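You operate a simulated robot arm through the tools that you are given. There is no shell and no other tool. Be economical: measure what you need, move in short steps, check, and stop when the job is done.

Carry out the task below with a simulated robot arm. There is one attempt and no reset: what you move stays moved.

## Task
Take the pink block and put it on the pressing tin.

Only the result counts: the job must be done as asked and must still hold three seconds after the hand-in. Knocking over, shifting, dropping, spilling or breaking anything else fails it.

## Robot
A 7-joint arm with a two-finger parallel gripper, fixed in place. Base frame: the origin is at the foot of the arm, x ahead of it, y to its left, z up; the work surface is at about z = 0. Readings come in mm, rad, newtons and seconds.
With the tool pointing down near the work surface it reaches from about 240 to 620 mm from the base axis. Its first joint turns from -1.152 to 1.152 rad. Payload 2.6 kg.
Tool frame: the origin (TCP) lies between the finger pads and is the grasp point; the fingertips stand 30 mm ahead of it; z points along the fingers, y is the line along which they close. The gripper opens to 94 mm. The fingers are 28 mm wide and 10 mm thick; the gripper's body (50 by 96 mm) begins 55 mm behind the TCP.
Orientation is that of the tool frame in the base frame, as a unit quaternion [x, y, z, w]. With the fingers straight down and closing along the base's y, the tool's x points along the base's -x, its y along +y and its z along -z.

## Interface
- The arm moves only by the tool move_arm. Its argument "targets" is a list of rows, each a list of 5 numbers: the shift along the base's x, y, z in cm, then the turn about the base's z in rad, then the gripper command, from -1 (fully open) to 1 (shut), values between in proportion. In form: [[x, y, z, yaw, grip], ...]. A call has 1 to 8 rows; each row is the pose to reach, as a shift and turn from the pose commanded when the call began. A row lasts 0.2 s, in which the tool goes at most 50 mm and 0.15 rad; a call with a longer step from one row to the next is refused whole, and so is a gripper value outside its range. Where a pose cannot be reached the arm comes as near as it can. A force on the tool above 40 N (or 10 N above the force at the start of the call, whichever is more), or a blocked arm, ends the call early, and 0.2 s more pass. Each finger travels about 72 mm/s and halts on what it meets, pressing with about 44 N; the grip force reading is that of the motor and also rises with nothing between the fingers. The clock runs only during rows and for 0.2 s after the last one: add rows that repeat a pose to give the fingers time. The reply holds the time, the measured pose of the TCP, the force on the tool along the base axes, the opening and the grip force, in the units named above and with some noise.
- Cameras (640 x 400 px; columns grow to the right, rows downward): "scene" is fixed at [34.1, 424.9, 574.3]; the picture's right is [-0.82, -0.57, 0.00], its down [-0.27, 0.40, -0.88] and it looks along [0.50, -0.72, -0.48] (base axes); focal length 352 px, centre (320, 200). "wrist" rides on the gripper at [76, 14, -102] in the tool frame; the picture's right is [-0.18, 0.98, 0.00], its down [-0.75, -0.14, -0.64] and it looks along [-0.63, -0.12, 0.77] (tool axes); focal length 243 px, centre (320, 200). There is no depth. A picture from a camera that has moved, and an enlarged one, comes with that camera's place and axes in the base frame and with its lens.
- camera(camera): a new picture of that camera. No time passes.
- enlarge(camera, box): a new picture of the part [left, top, right, bottom] of that camera's present view, enlarged. No time passes.
- sign_off(): hands the job in; it is judged then, once.

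Go step by step. Nothing tells you positions but the pictures and the camera data: compare them with the known pose of the tool, close in by small moves and look again before you grip or let go. The budget is 90 turns and 38 pictures, counting those below and the enlarged ones. Unless the task says otherwise, let go and move clear before handing in, and close with one line.

The tools are called after "Request:" as a command line: name --pt "numbers of a row" for each row, then --argument value for the rest, lists and objects as JSON in quotes. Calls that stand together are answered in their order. move_arm: Moves the arm, as the interface text tells. Its arguments: {"type":"object","properties":{"targets":{"type":"array"}},"required":["targets"]} The other tools are called the same way: camera (camera) takes a picture; enlarge (camera, box) takes an enlarged picture of a part of a camera's view; sign_off () hands the job in.

At the start:

```text
time: 0.0
position: [280.6, -251.3, 369.4]
ee_rot: [0.0, 1.0, 0.0, 0.0]
ft_force: [-0.2, -0.3, -0.9]
finger_gap: 94.0
gripper_force: 0.1
```

scene: 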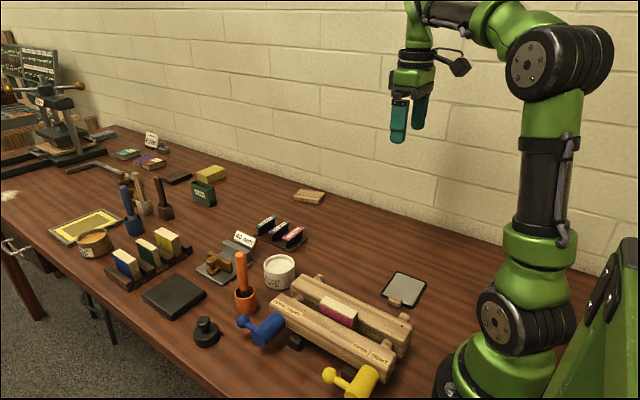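
wrist: 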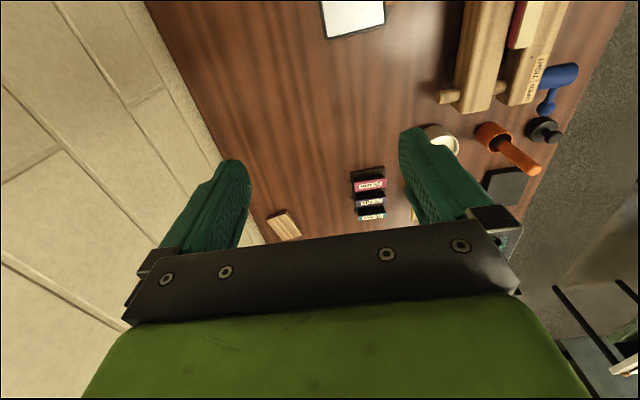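

The pink block seems to be held between the two wooden jaws of a clamp with blue and yellow screws. I'll enlarge the pictures to read labels and find the pressing tin.

Request:
enlarge --camera "scene" --box '[220, 250, 440, 400]'

Request:
enlarge --camera "scene" --box '[40, 170, 320, 350]'

```text
2.67 times, centred on (330, 325) of scene
camera zoom: at [34.1, 424.9, 574.3], right [-0.82, -0.57, 0.0], down [-0.27, 0.4, -0.88], along [0.5, -0.72, -0.48], focal length 938 px, centre (293, -133)
```

zoom: 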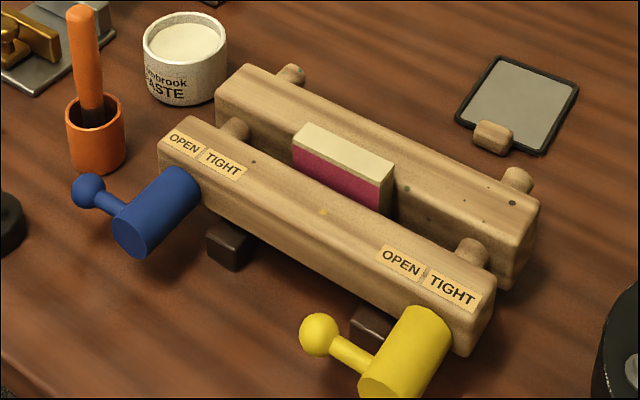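

```text
2.22 times, centred on (180, 260) of scene
camera zoom: at [34.1, 424.9, 574.3], right [-0.82, -0.57, 0.0], down [-0.27, 0.4, -0.88], along [0.5, -0.72, -0.48], focal length 782 px, centre (631, 67)
```

zoom: 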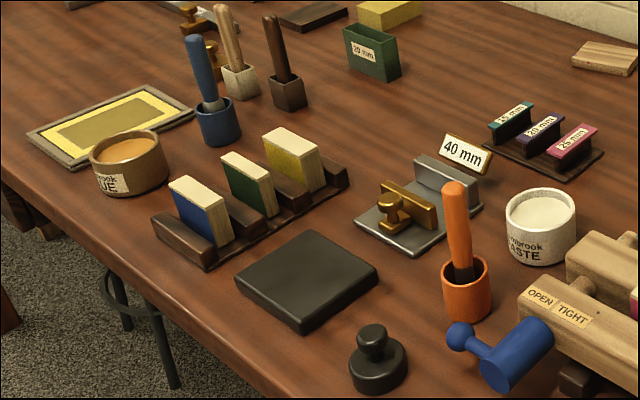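

The pink block stands between the jaws of the press. Before choosing between the grey plate with a wooden tab and the black slab as the tin, I'll look closer at both from other views.

Request:
enlarge --camera "wrist" --box '[300, 0, 600, 190]'

Request:
enlarge --camera "scene" --box '[370, 255, 440, 320]'

```text
2.11 times, centred on (450, 95) of wrist
camera zoom: at [204.7, -235.2, 470.9], right [0.18, 0.98, 0.0], down [0.75, -0.14, 0.64], along [0.63, -0.12, -0.77], focal length 511 px, centre (46, 421)
```

zoom: 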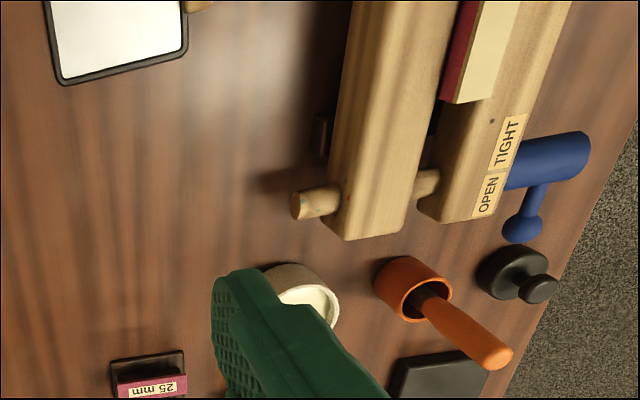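

```text
6.15 times, centred on (405, 288) of scene
camera zoom: at [34.1, 424.9, 574.3], right [-0.82, -0.57, 0.0], down [-0.27, 0.4, -0.88], along [0.5, -0.72, -0.48], focal length 2164 px, centre (-203, -338)
```

zoom: 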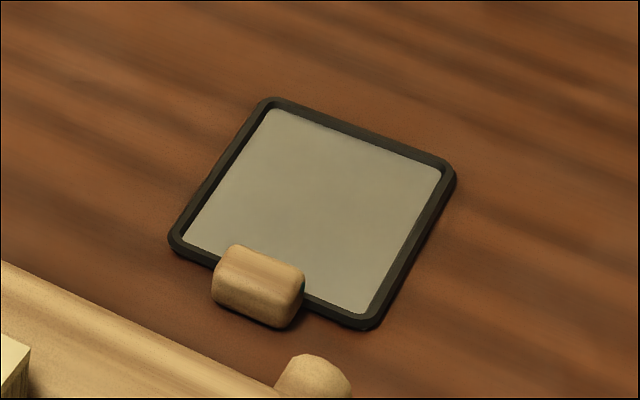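

The grey framed plate with a wooden tab (a shallow metal tin) is at about x 227, y -192, which is within reach. I take that as the pressing tin. Both levers look to be on OPEN, and I'll move above the press to check that and the gaps around the block.

Request:
move_arm --pt "0 4.5 0 0 -1" --pt "0 9 0 0 -1" --pt "0 13.5 0 0 -1" --pt "0 18 0 0 -1" --pt "0 22 0 0 -1" --pt "0 22 0 0 -1"

Request:
camera --camera "wrist"

```text
time: 1.4
position: [279.4, -31.0, 369.9]
ee_rot: [0.001, 1.0, 0.0, 0.0]
ft_force: [-0.1, 0.6, -0.4]
finger_gap: 93.8
gripper_force: 0.1
```

```text
31 pictures are left
camera wrist: at [203.3, -15.2, 470.4], right [0.18, 0.98, 0.0], down [0.75, -0.14, 0.64], along [0.63, -0.12, -0.77], focal length 243 px, centre (320, 200)
```

wrist: 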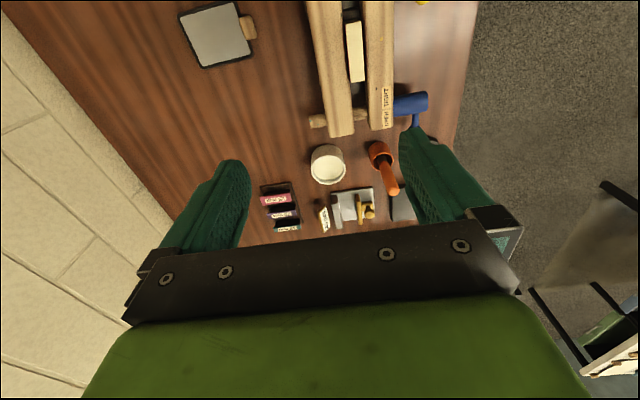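

Request:
enlarge --camera "wrist" --box '[290, 0, 450, 140]'

Request:
enlarge --camera "scene" --box '[320, 285, 420, 350]'

```text
2.86 times, centred on (370, 70) of wrist
camera zoom: at [203.3, -15.2, 470.4], right [0.18, 0.98, 0.0], down [0.75, -0.14, 0.64], along [0.63, -0.12, -0.77], focal length 693 px, centre (177, 571)
```

zoom: 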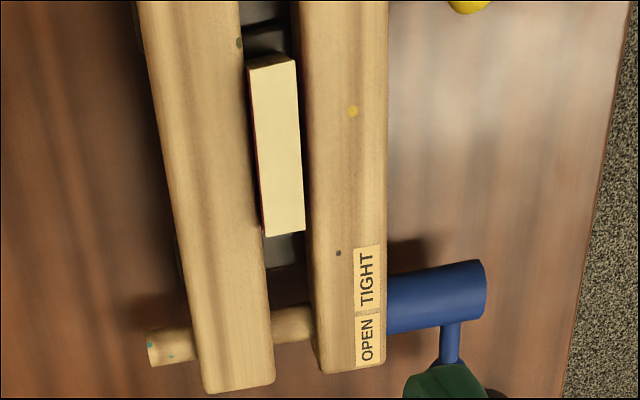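

```text
6.15 times, centred on (370, 318) of scene
camera zoom: at [34.0, 424.9, 574.3], right [-0.82, -0.57, 0.0], down [-0.27, 0.4, -0.88], along [0.5, -0.72, -0.48], focal length 2164 px, centre (12, -523)
```

zoom: 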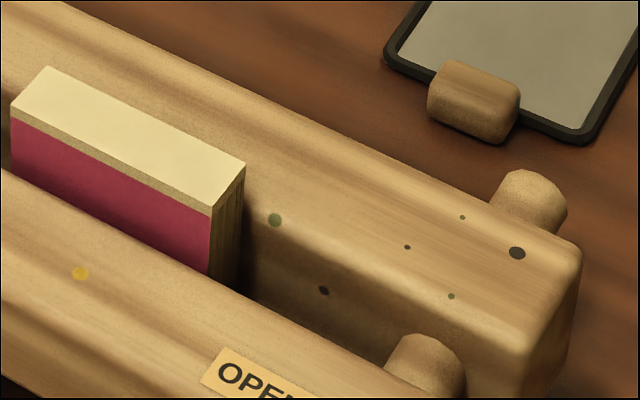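

Both levers lie on the OPEN side. I estimate the block's top at about x 236–306, y 9–31, z 95, standing about 20 mm above the jaws, and I'll come down over it and look again.

Request:
move_arm --pt "-0.5 2.5 -3.5 0 -1" --pt "-0.96 5.1 -7 0 -1" --pt "-0.96 5.1 -11 0 -1" --pt "-0.96 5.1 -15 0 -1" --pt "-0.96 5.1 -18 0 -1" --pt "-0.96 5.1 -18 0 -1"

Request:
camera --camera "wrist"

Request:
enlarge --camera "scene" --box '[250, 200, 450, 325]'

```text
time: 2.8
position: [271.1, 23.8, 187.3]
ee_rot: [-0.001, 1.0, -0.001, -0.001]
ft_force: [0.2, 0.0, 0.5]
finger_gap: 93.9
gripper_force: 0.0
```

```text
28 pictures are left
camera wrist: at [195.5, 38.4, 289.1], right [0.18, 0.98, 0.0], down [0.75, -0.14, 0.64], along [0.63, -0.12, -0.77], focal length 243 px, centre (320, 200)
```

wrist: 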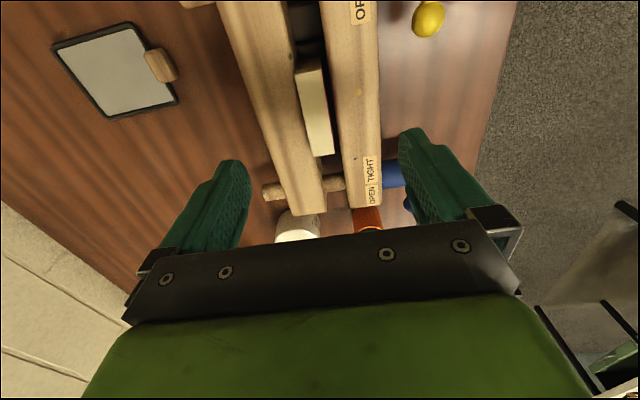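

```text
3.20 times, centred on (350, 262) of scene
camera zoom: at [34.1, 424.9, 574.3], right [-0.82, -0.57, 0.0], down [-0.27, 0.4, -0.88], along [0.5, -0.72, -0.48], focal length 1125 px, centre (224, 0)
```

zoom: 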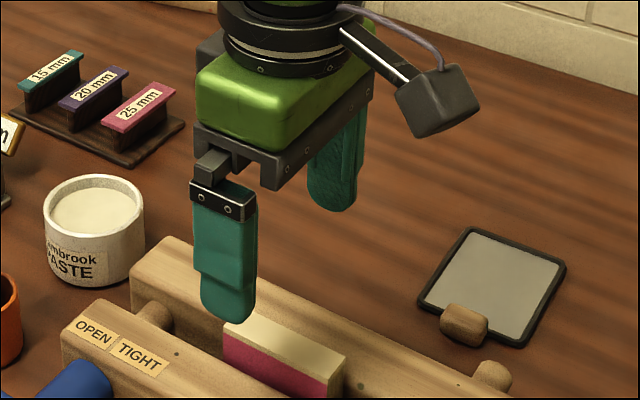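

The block's centre is now at about (268.5, 22, top 95), with a yaw of about -0.02. I'll lower to just above grip height with the fingers still open and check the measured pose.

Request:
move_arm --pt "-0.2 -0.1 -2.5 -0.02 -1" --pt "-0.2 -0.1 -5 -0.02 -1" --pt "-0.2 -0.1 -6.5 -0.02 -1" --pt "-0.2 -0.1 -6.5 -0.02 -1"

Request:
enlarge --camera "scene" --box '[270, 240, 430, 340]'

Request:
enlarge --camera "wrist" --box '[180, 0, 500, 200]'

```text
time: 3.8
position: [268.2, 20.4, 123.6]
ee_rot: [0.011, 1.0, 0.0, 0.001]
ft_force: [0.0, -0.1, -0.7]
finger_gap: 94.2
gripper_force: 0.2
```

```text
4.00 times, centred on (350, 290) of scene
camera zoom: at [34.1, 424.9, 574.3], right [-0.82, -0.57, 0.0], down [-0.27, 0.4, -0.88], along [0.5, -0.72, -0.48], focal length 1407 px, centre (200, -160)
```

zoom: 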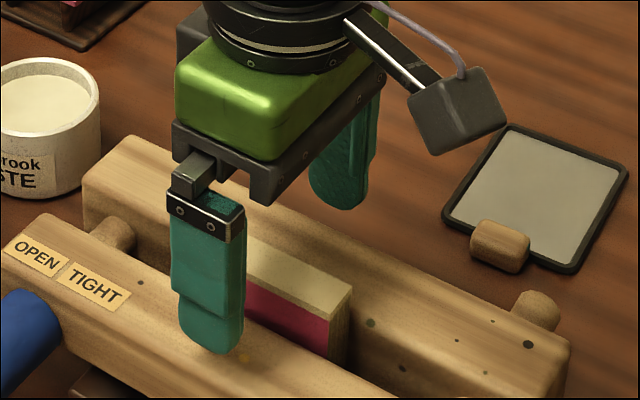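

```text
2.00 times, centred on (340, 100) of wrist
camera zoom: at [193.5, 37.0, 225.0], right [0.2, 0.98, 0.0], down [0.75, -0.16, 0.64], along [0.63, -0.13, -0.77], focal length 485 px, centre (280, 400)
```

zoom: 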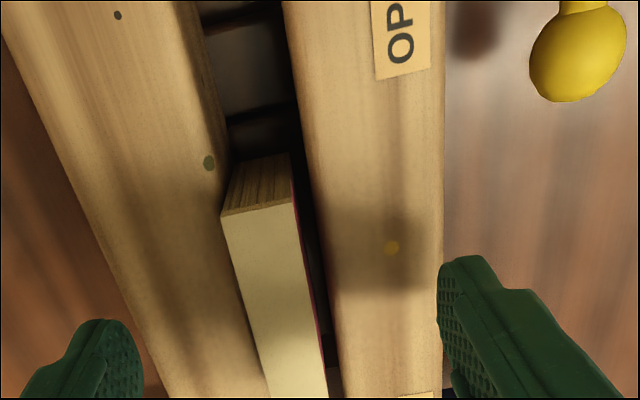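

The block has a visible gap to the front jaw, so it seems loose. I'll lower another 13 mm, which should keep the fingertips just above the jaws, then close.

Request:
move_arm --pt "0 0.1 -0.7 0 -1" --pt "0 0.1 -1.3 0 -1" --pt "0 0.1 -1.3 0 -1"

Request:
enlarge --camera "scene" --box '[290, 265, 390, 328]'

```text
time: 4.6
position: [268.7, 21.3, 112.8]
ee_rot: [0.011, 1.0, -0.001, 0.0]
ft_force: [-0.5, 0.4, 0.4]
finger_gap: 94.1
gripper_force: 0.1
```

```text
6.35 times, centred on (340, 296) of scene
camera zoom: at [34.1, 424.9, 574.3], right [-0.82, -0.57, 0.0], down [-0.27, 0.4, -0.88], along [0.5, -0.72, -0.48], focal length 2233 px, centre (193, -413)
```

zoom: 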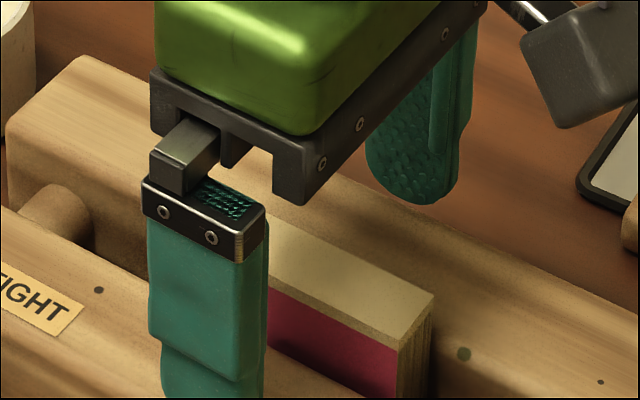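

No contact so far, with the tips about 12 mm below the block's top. I'll go 3 mm lower for a better hold, watching the force, then close.

Request:
move_arm --pt "0 0 -0.3 0 -1" --pt "0 0 -0.3 0 0" --pt "0 0 -0.3 0 0.4" --pt "0 0 -0.3 0 1" --pt "0 0 -0.3 0 1" --pt "0 0 -0.3 0 1"

Request:
enlarge --camera "scene" --box '[270, 265, 390, 340]'

```text
time: 6.0
position: [268.3, 20.2, 107.0]
ee_rot: [0.009, 1.0, 0.0, 0.0]
ft_force: [1.4, 4.7, 0.0]
finger_gap: 18.9
gripper_force: 44.0
```

```text
5.33 times, centred on (330, 302) of scene
camera zoom: at [34.1, 424.9, 574.3], right [-0.82, -0.57, 0.0], down [-0.27, 0.4, -0.88], along [0.5, -0.72, -0.48], focal length 1876 px, centre (267, -347)
```

zoom: 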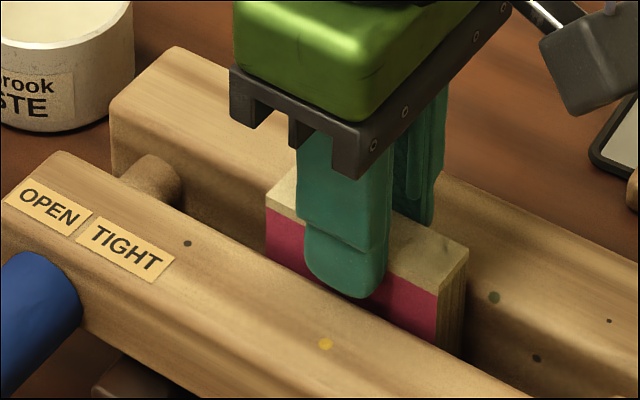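

The block is gripped at 18.9 mm. I'll lift slowly and watch the force.

Request:
move_arm --pt "0 0.1 0.3 0 1" --pt "0 0.1 0.7 0 1" --pt "0 0.1 1.2 0 1"

Request:
enlarge --camera "scene" --box '[270, 265, 390, 340]'

```text
time: 6.8
position: [267.5, 22.0, 120.0]
ee_rot: [0.011, 1.0, 0.0, 0.0]
ft_force: [-0.7, 0.3, -0.2]
finger_gap: 18.8
gripper_force: 43.5
```

```text
5.33 times, centred on (330, 302) of scene
camera zoom: at [34.1, 424.9, 574.3], right [-0.82, -0.57, 0.0], down [-0.27, 0.4, -0.88], along [0.5, -0.72, -0.48], focal length 1876 px, centre (267, -347)
```

zoom: 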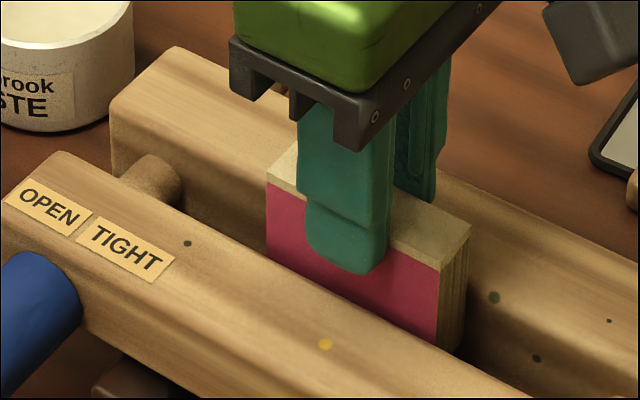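

The block came up freely and the press did not move. I'll lift on until it's clear of the press.

Request:
move_arm --pt "0 0 1.5 0 1" --pt "0 0 3.5 0 1" --pt "0 0 6 0 1" --pt "0 0 9 0 1" --pt "0 0 12 0 1" --pt "0 0 12 0 1"

Request:
enlarge --camera "scene" --box '[250, 180, 450, 325]'

```text
time: 8.2
position: [267.4, 21.3, 245.2]
ee_rot: [0.009, 1.0, 0.0, 0.0]
ft_force: [-0.2, 0.9, -0.1]
finger_gap: 19.1
gripper_force: 43.5
```

```text
2.76 times, centred on (350, 252) of scene
camera zoom: at [34.0, 424.9, 574.3], right [-0.82, -0.57, 0.0], down [-0.27, 0.4, -0.88], along [0.5, -0.72, -0.48], focal length 970 px, centre (237, 55)
```

zoom: 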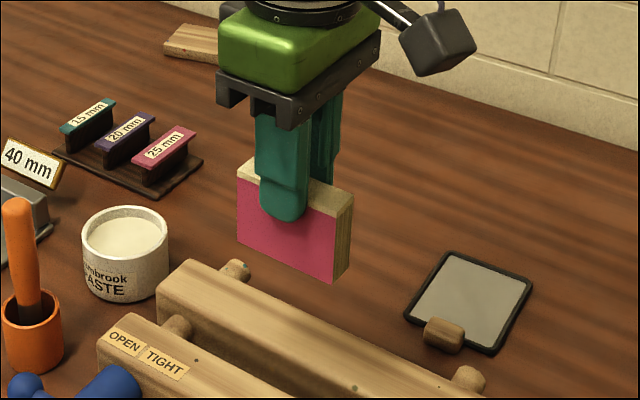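

The block hangs clear and is about 50 mm tall, so its bottom is near z 183. I'll carry it over to the tin and turn it -90° so its 70 mm length runs along the tin's longer side (y).

Request:
move_arm --pt "-0.5 -2.6 0 -0.14 1" --pt "-1.0 -5.3 0 -0.28 1" --pt "-1.6 -8 0 -0.42 1" --pt "-2.1 -10.6 0 -0.56 1" --pt "-2.7 -13.3 0 -0.7 1" --pt "-3.2 -16 0 -0.84 1" --pt "-3.7 -18.6 0 -0.98 1" --pt "-4.2 -21.1 0 -1.12 1"

Request:
move_arm --pt "0 0 0 -0.14 1" --pt "0 0 0 -0.28 1" --pt "0 0 0 -0.43 1" --pt "0 0 0 -0.43 1"

Request:
camera --camera "scene"

Request:
camera --camera "wrist"

```text
time: 10.0
position: [229.0, -192.8, 241.7]
ee_rot: [0.541, 0.841, -0.001, 0.0]
ft_force: [0.7, 0.3, -1.0]
finger_gap: 18.9
gripper_force: 43.0
```

```text
time: 11.0
position: [227.3, -190.7, 240.5]
ee_rot: [0.708, 0.707, -0.001, 0.0]
ft_force: [0.3, 0.0, -1.2]
finger_gap: 18.8
gripper_force: 43.5
```

```text
20 pictures are left
```

scene: 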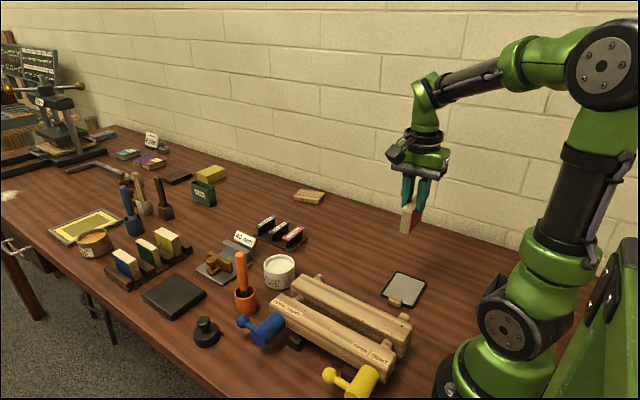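

```text
19 pictures are left
camera wrist: at [242.6, -113.0, 342.8], right [0.98, -0.19, 0.0], down [-0.14, -0.75, 0.64], along [-0.12, -0.63, -0.77], focal length 243 px, centre (320, 200)
```

wrist: 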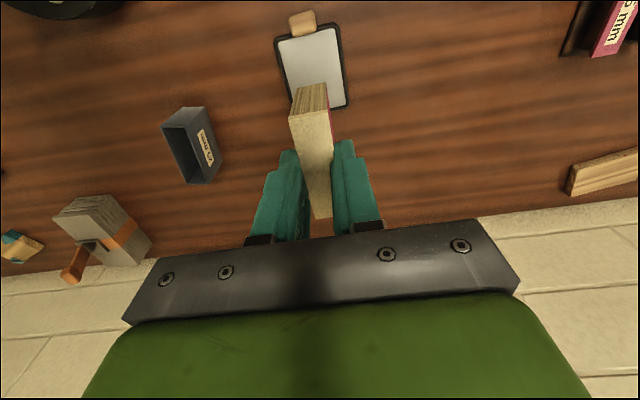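

The turned block is over the tin, whose centre I estimate at (223, -189). I'll correct x by -4 mm and descend most of the way.

Request:
move_arm --pt "-0.2 0 -3.5 0 1" --pt "-0.4 0 -7 0 1" --pt "-0.4 0 -10.5 0 1" --pt "-0.4 0 -13.5 0 1" --pt "-0.4 0 -13.5 0 1"

Request:
enlarge --camera "scene" --box '[340, 215, 460, 325]'

Request:
camera --camera "wrist"

```text
time: 12.2
position: [223.8, -189.9, 104.1]
ee_rot: [0.707, 0.707, 0.0, 0.0]
ft_force: [0.2, -0.3, -1.5]
finger_gap: 19.1
gripper_force: 44.4
```

```text
3.64 times, centred on (400, 270) of scene
camera zoom: at [34.1, 424.9, 574.3], right [-0.82, -0.57, 0.0], down [-0.27, 0.4, -0.88], along [0.5, -0.72, -0.48], focal length 1279 px, centre (29, -54)
```

zoom: 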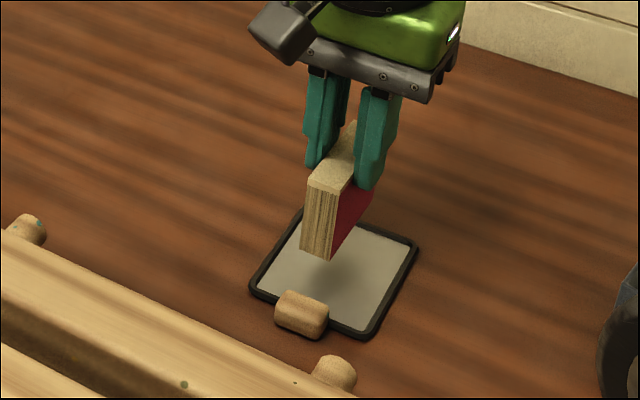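

```text
17 pictures are left
camera wrist: at [238.9, -112.6, 206.7], right [0.98, -0.18, 0.0], down [-0.14, -0.75, 0.64], along [-0.12, -0.63, -0.77], focal length 243 px, centre (320, 200)
```

wrist: 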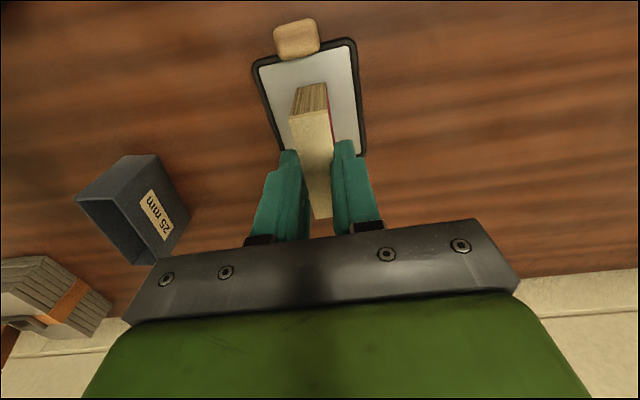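

The block's bottom is near z 40, centred over the tin and clear of the tab. I'll descend 28 mm, then feel for contact in small steps.

Request:
move_arm --pt "0 0 -1.2 0 1" --pt "0 0 -2.2 0 1" --pt "0 0 -2.8 0 1" --pt "0 0 -2.8 0 1"

Request:
enlarge --camera "scene" --box '[360, 245, 450, 315]'

```text
time: 13.2
position: [223.7, -190.2, 76.2]
ee_rot: [0.707, 0.707, -0.001, -0.001]
ft_force: [-0.1, -0.5, -1.5]
finger_gap: 18.8
gripper_force: 43.6
```

```text
5.71 times, centred on (405, 280) of scene
camera zoom: at [34.1, 424.9, 574.3], right [-0.82, -0.57, 0.0], down [-0.27, 0.4, -0.88], along [0.5, -0.72, -0.48], focal length 2010 px, centre (-166, -257)
```

zoom: 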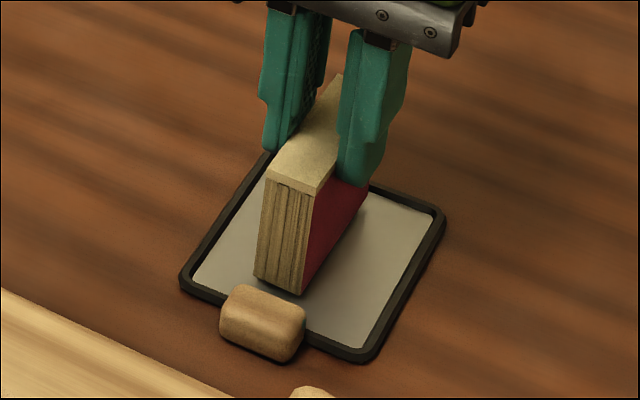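

There's no contact yet and the block looks to be several mm above the tin. I'll lower in 2 mm steps.

Request:
move_arm --pt "0 0 -0.2 0 1" --pt "0 0 -0.4 0 1" --pt "0 0 -0.5 0 1" --pt "0 0 -0.5 0 1"

Request:
move_arm --pt "0 0 -0.1 0 1" --pt "0 0 -0.2 0 1" --pt "0 0 -0.2 0 1"

```text
time: 14.2
position: [223.6, -189.7, 73.6]
ee_rot: [0.707, 0.707, 0.0, 0.002]
ft_force: [-3.1, 4.3, 38.3]
finger_gap: 18.9
gripper_force: 44.3
```

```text
time: 15.0
position: [224.6, -191.7, 70.9]
ee_rot: [0.707, 0.708, 0.001, 0.002]
ft_force: [0.9, 0.7, 38.4]
finger_gap: 19.1
gripper_force: 43.9
```

Contact is made with about 38 N. I'll ease up a little so the block isn't pressed or dropped on release, and check.

Request:
move_arm --pt "0 0 0.1 0 1" --pt "0 0 0.2 0 1" --pt "0 0 0.2 0 1"

Request:
enlarge --camera "scene" --box '[360, 245, 450, 315]'

```text
time: 15.8
position: [222.4, -188.1, 71.2]
ee_rot: [0.707, 0.707, -0.001, -0.002]
ft_force: [1.0, -1.9, 5.0]
finger_gap: 19.0
gripper_force: 44.4
```

```text
5.71 times, centred on (405, 280) of scene
camera zoom: at [34.0, 424.9, 574.3], right [-0.82, -0.57, 0.0], down [-0.27, 0.4, -0.88], along [0.5, -0.72, -0.48], focal length 2010 px, centre (-166, -257)
```

zoom: 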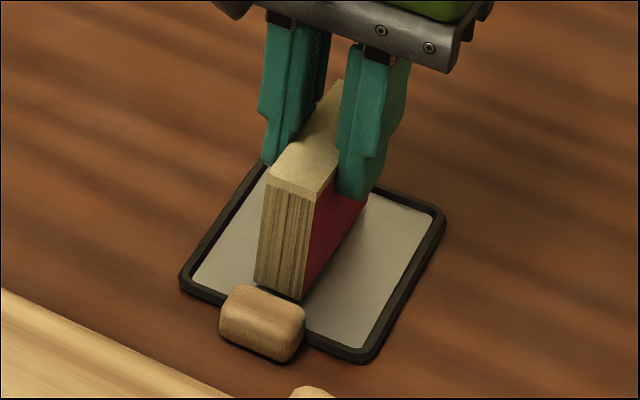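

The block sits flat on the tin clear of the tab, with a residual force of about 5 N. I'll open the fingers gently.

Request:
move_arm --pt "0 0 0 0 0.45" --pt "0 0 0 0 0.3" --pt "0 0 0 0 0.0" --pt "0 0 0 0 -0.2" --pt "0 0 0 0 -0.2"

Request:
enlarge --camera "scene" --box '[360, 245, 450, 315]'

```text
time: 17.0
position: [223.0, -188.8, 72.2]
ee_rot: [0.707, 0.707, -0.001, 0.0]
ft_force: [-0.7, -0.1, 0.8]
finger_gap: 56.4
gripper_force: 0.0
```

```text
5.71 times, centred on (405, 280) of scene
camera zoom: at [34.1, 424.9, 574.3], right [-0.82, -0.57, 0.0], down [-0.27, 0.4, -0.88], along [0.5, -0.72, -0.48], focal length 2010 px, centre (-166, -257)
```

zoom: 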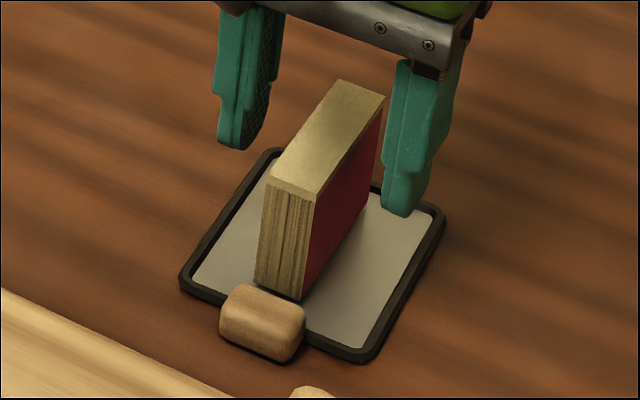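

The block stands by itself on the tin with the fingers clear on both sides. I'll go straight up.

Request:
move_arm --pt "0 0 2 0 -0.2" --pt "0 0 5 0 -0.2" --pt "0 0 9 0 -0.2" --pt "0 0 13 0 -0.2" --pt "0 0 16 0 -0.2" --pt "0 0 16 0 -0.2"

Request:
camera --camera "scene"

Request:
camera --camera "wrist"

```text
time: 18.4
position: [224.8, -189.8, 233.7]
ee_rot: [0.707, 0.707, 0.0, 0.0]
ft_force: [0.9, 0.0, 0.2]
finger_gap: 56.4
gripper_force: 0.0
```

```text
13 pictures are left
```

scene: 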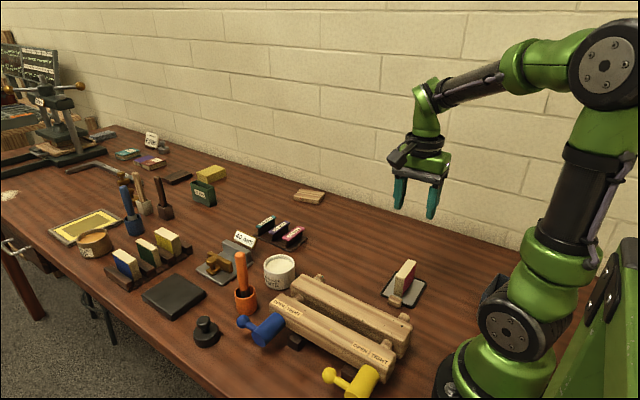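

```text
12 pictures are left
camera wrist: at [239.2, -112.6, 334.9], right [0.98, -0.18, 0.0], down [-0.14, -0.75, 0.64], along [-0.12, -0.63, -0.77], focal length 243 px, centre (320, 200)
```

wrist: 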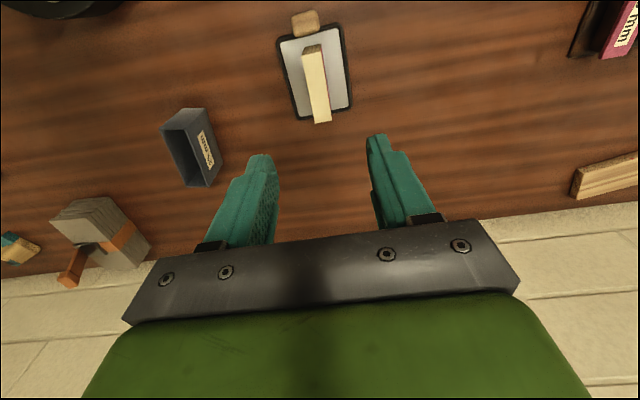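

The pink block stands steadily on the pressing tin, nothing else has moved, and the arm is clear, so I'll hand in.

Request:
sign_off

```text
The job is handed in.
```

I lifted the pink block out of the open press and stood it upright on the grey metal plate with the wooden tab, which I took to be the pressing tin because nothing is labelled as one. I saw nothing else disturbed in the last pictures, and the arm was clear at hand-in.
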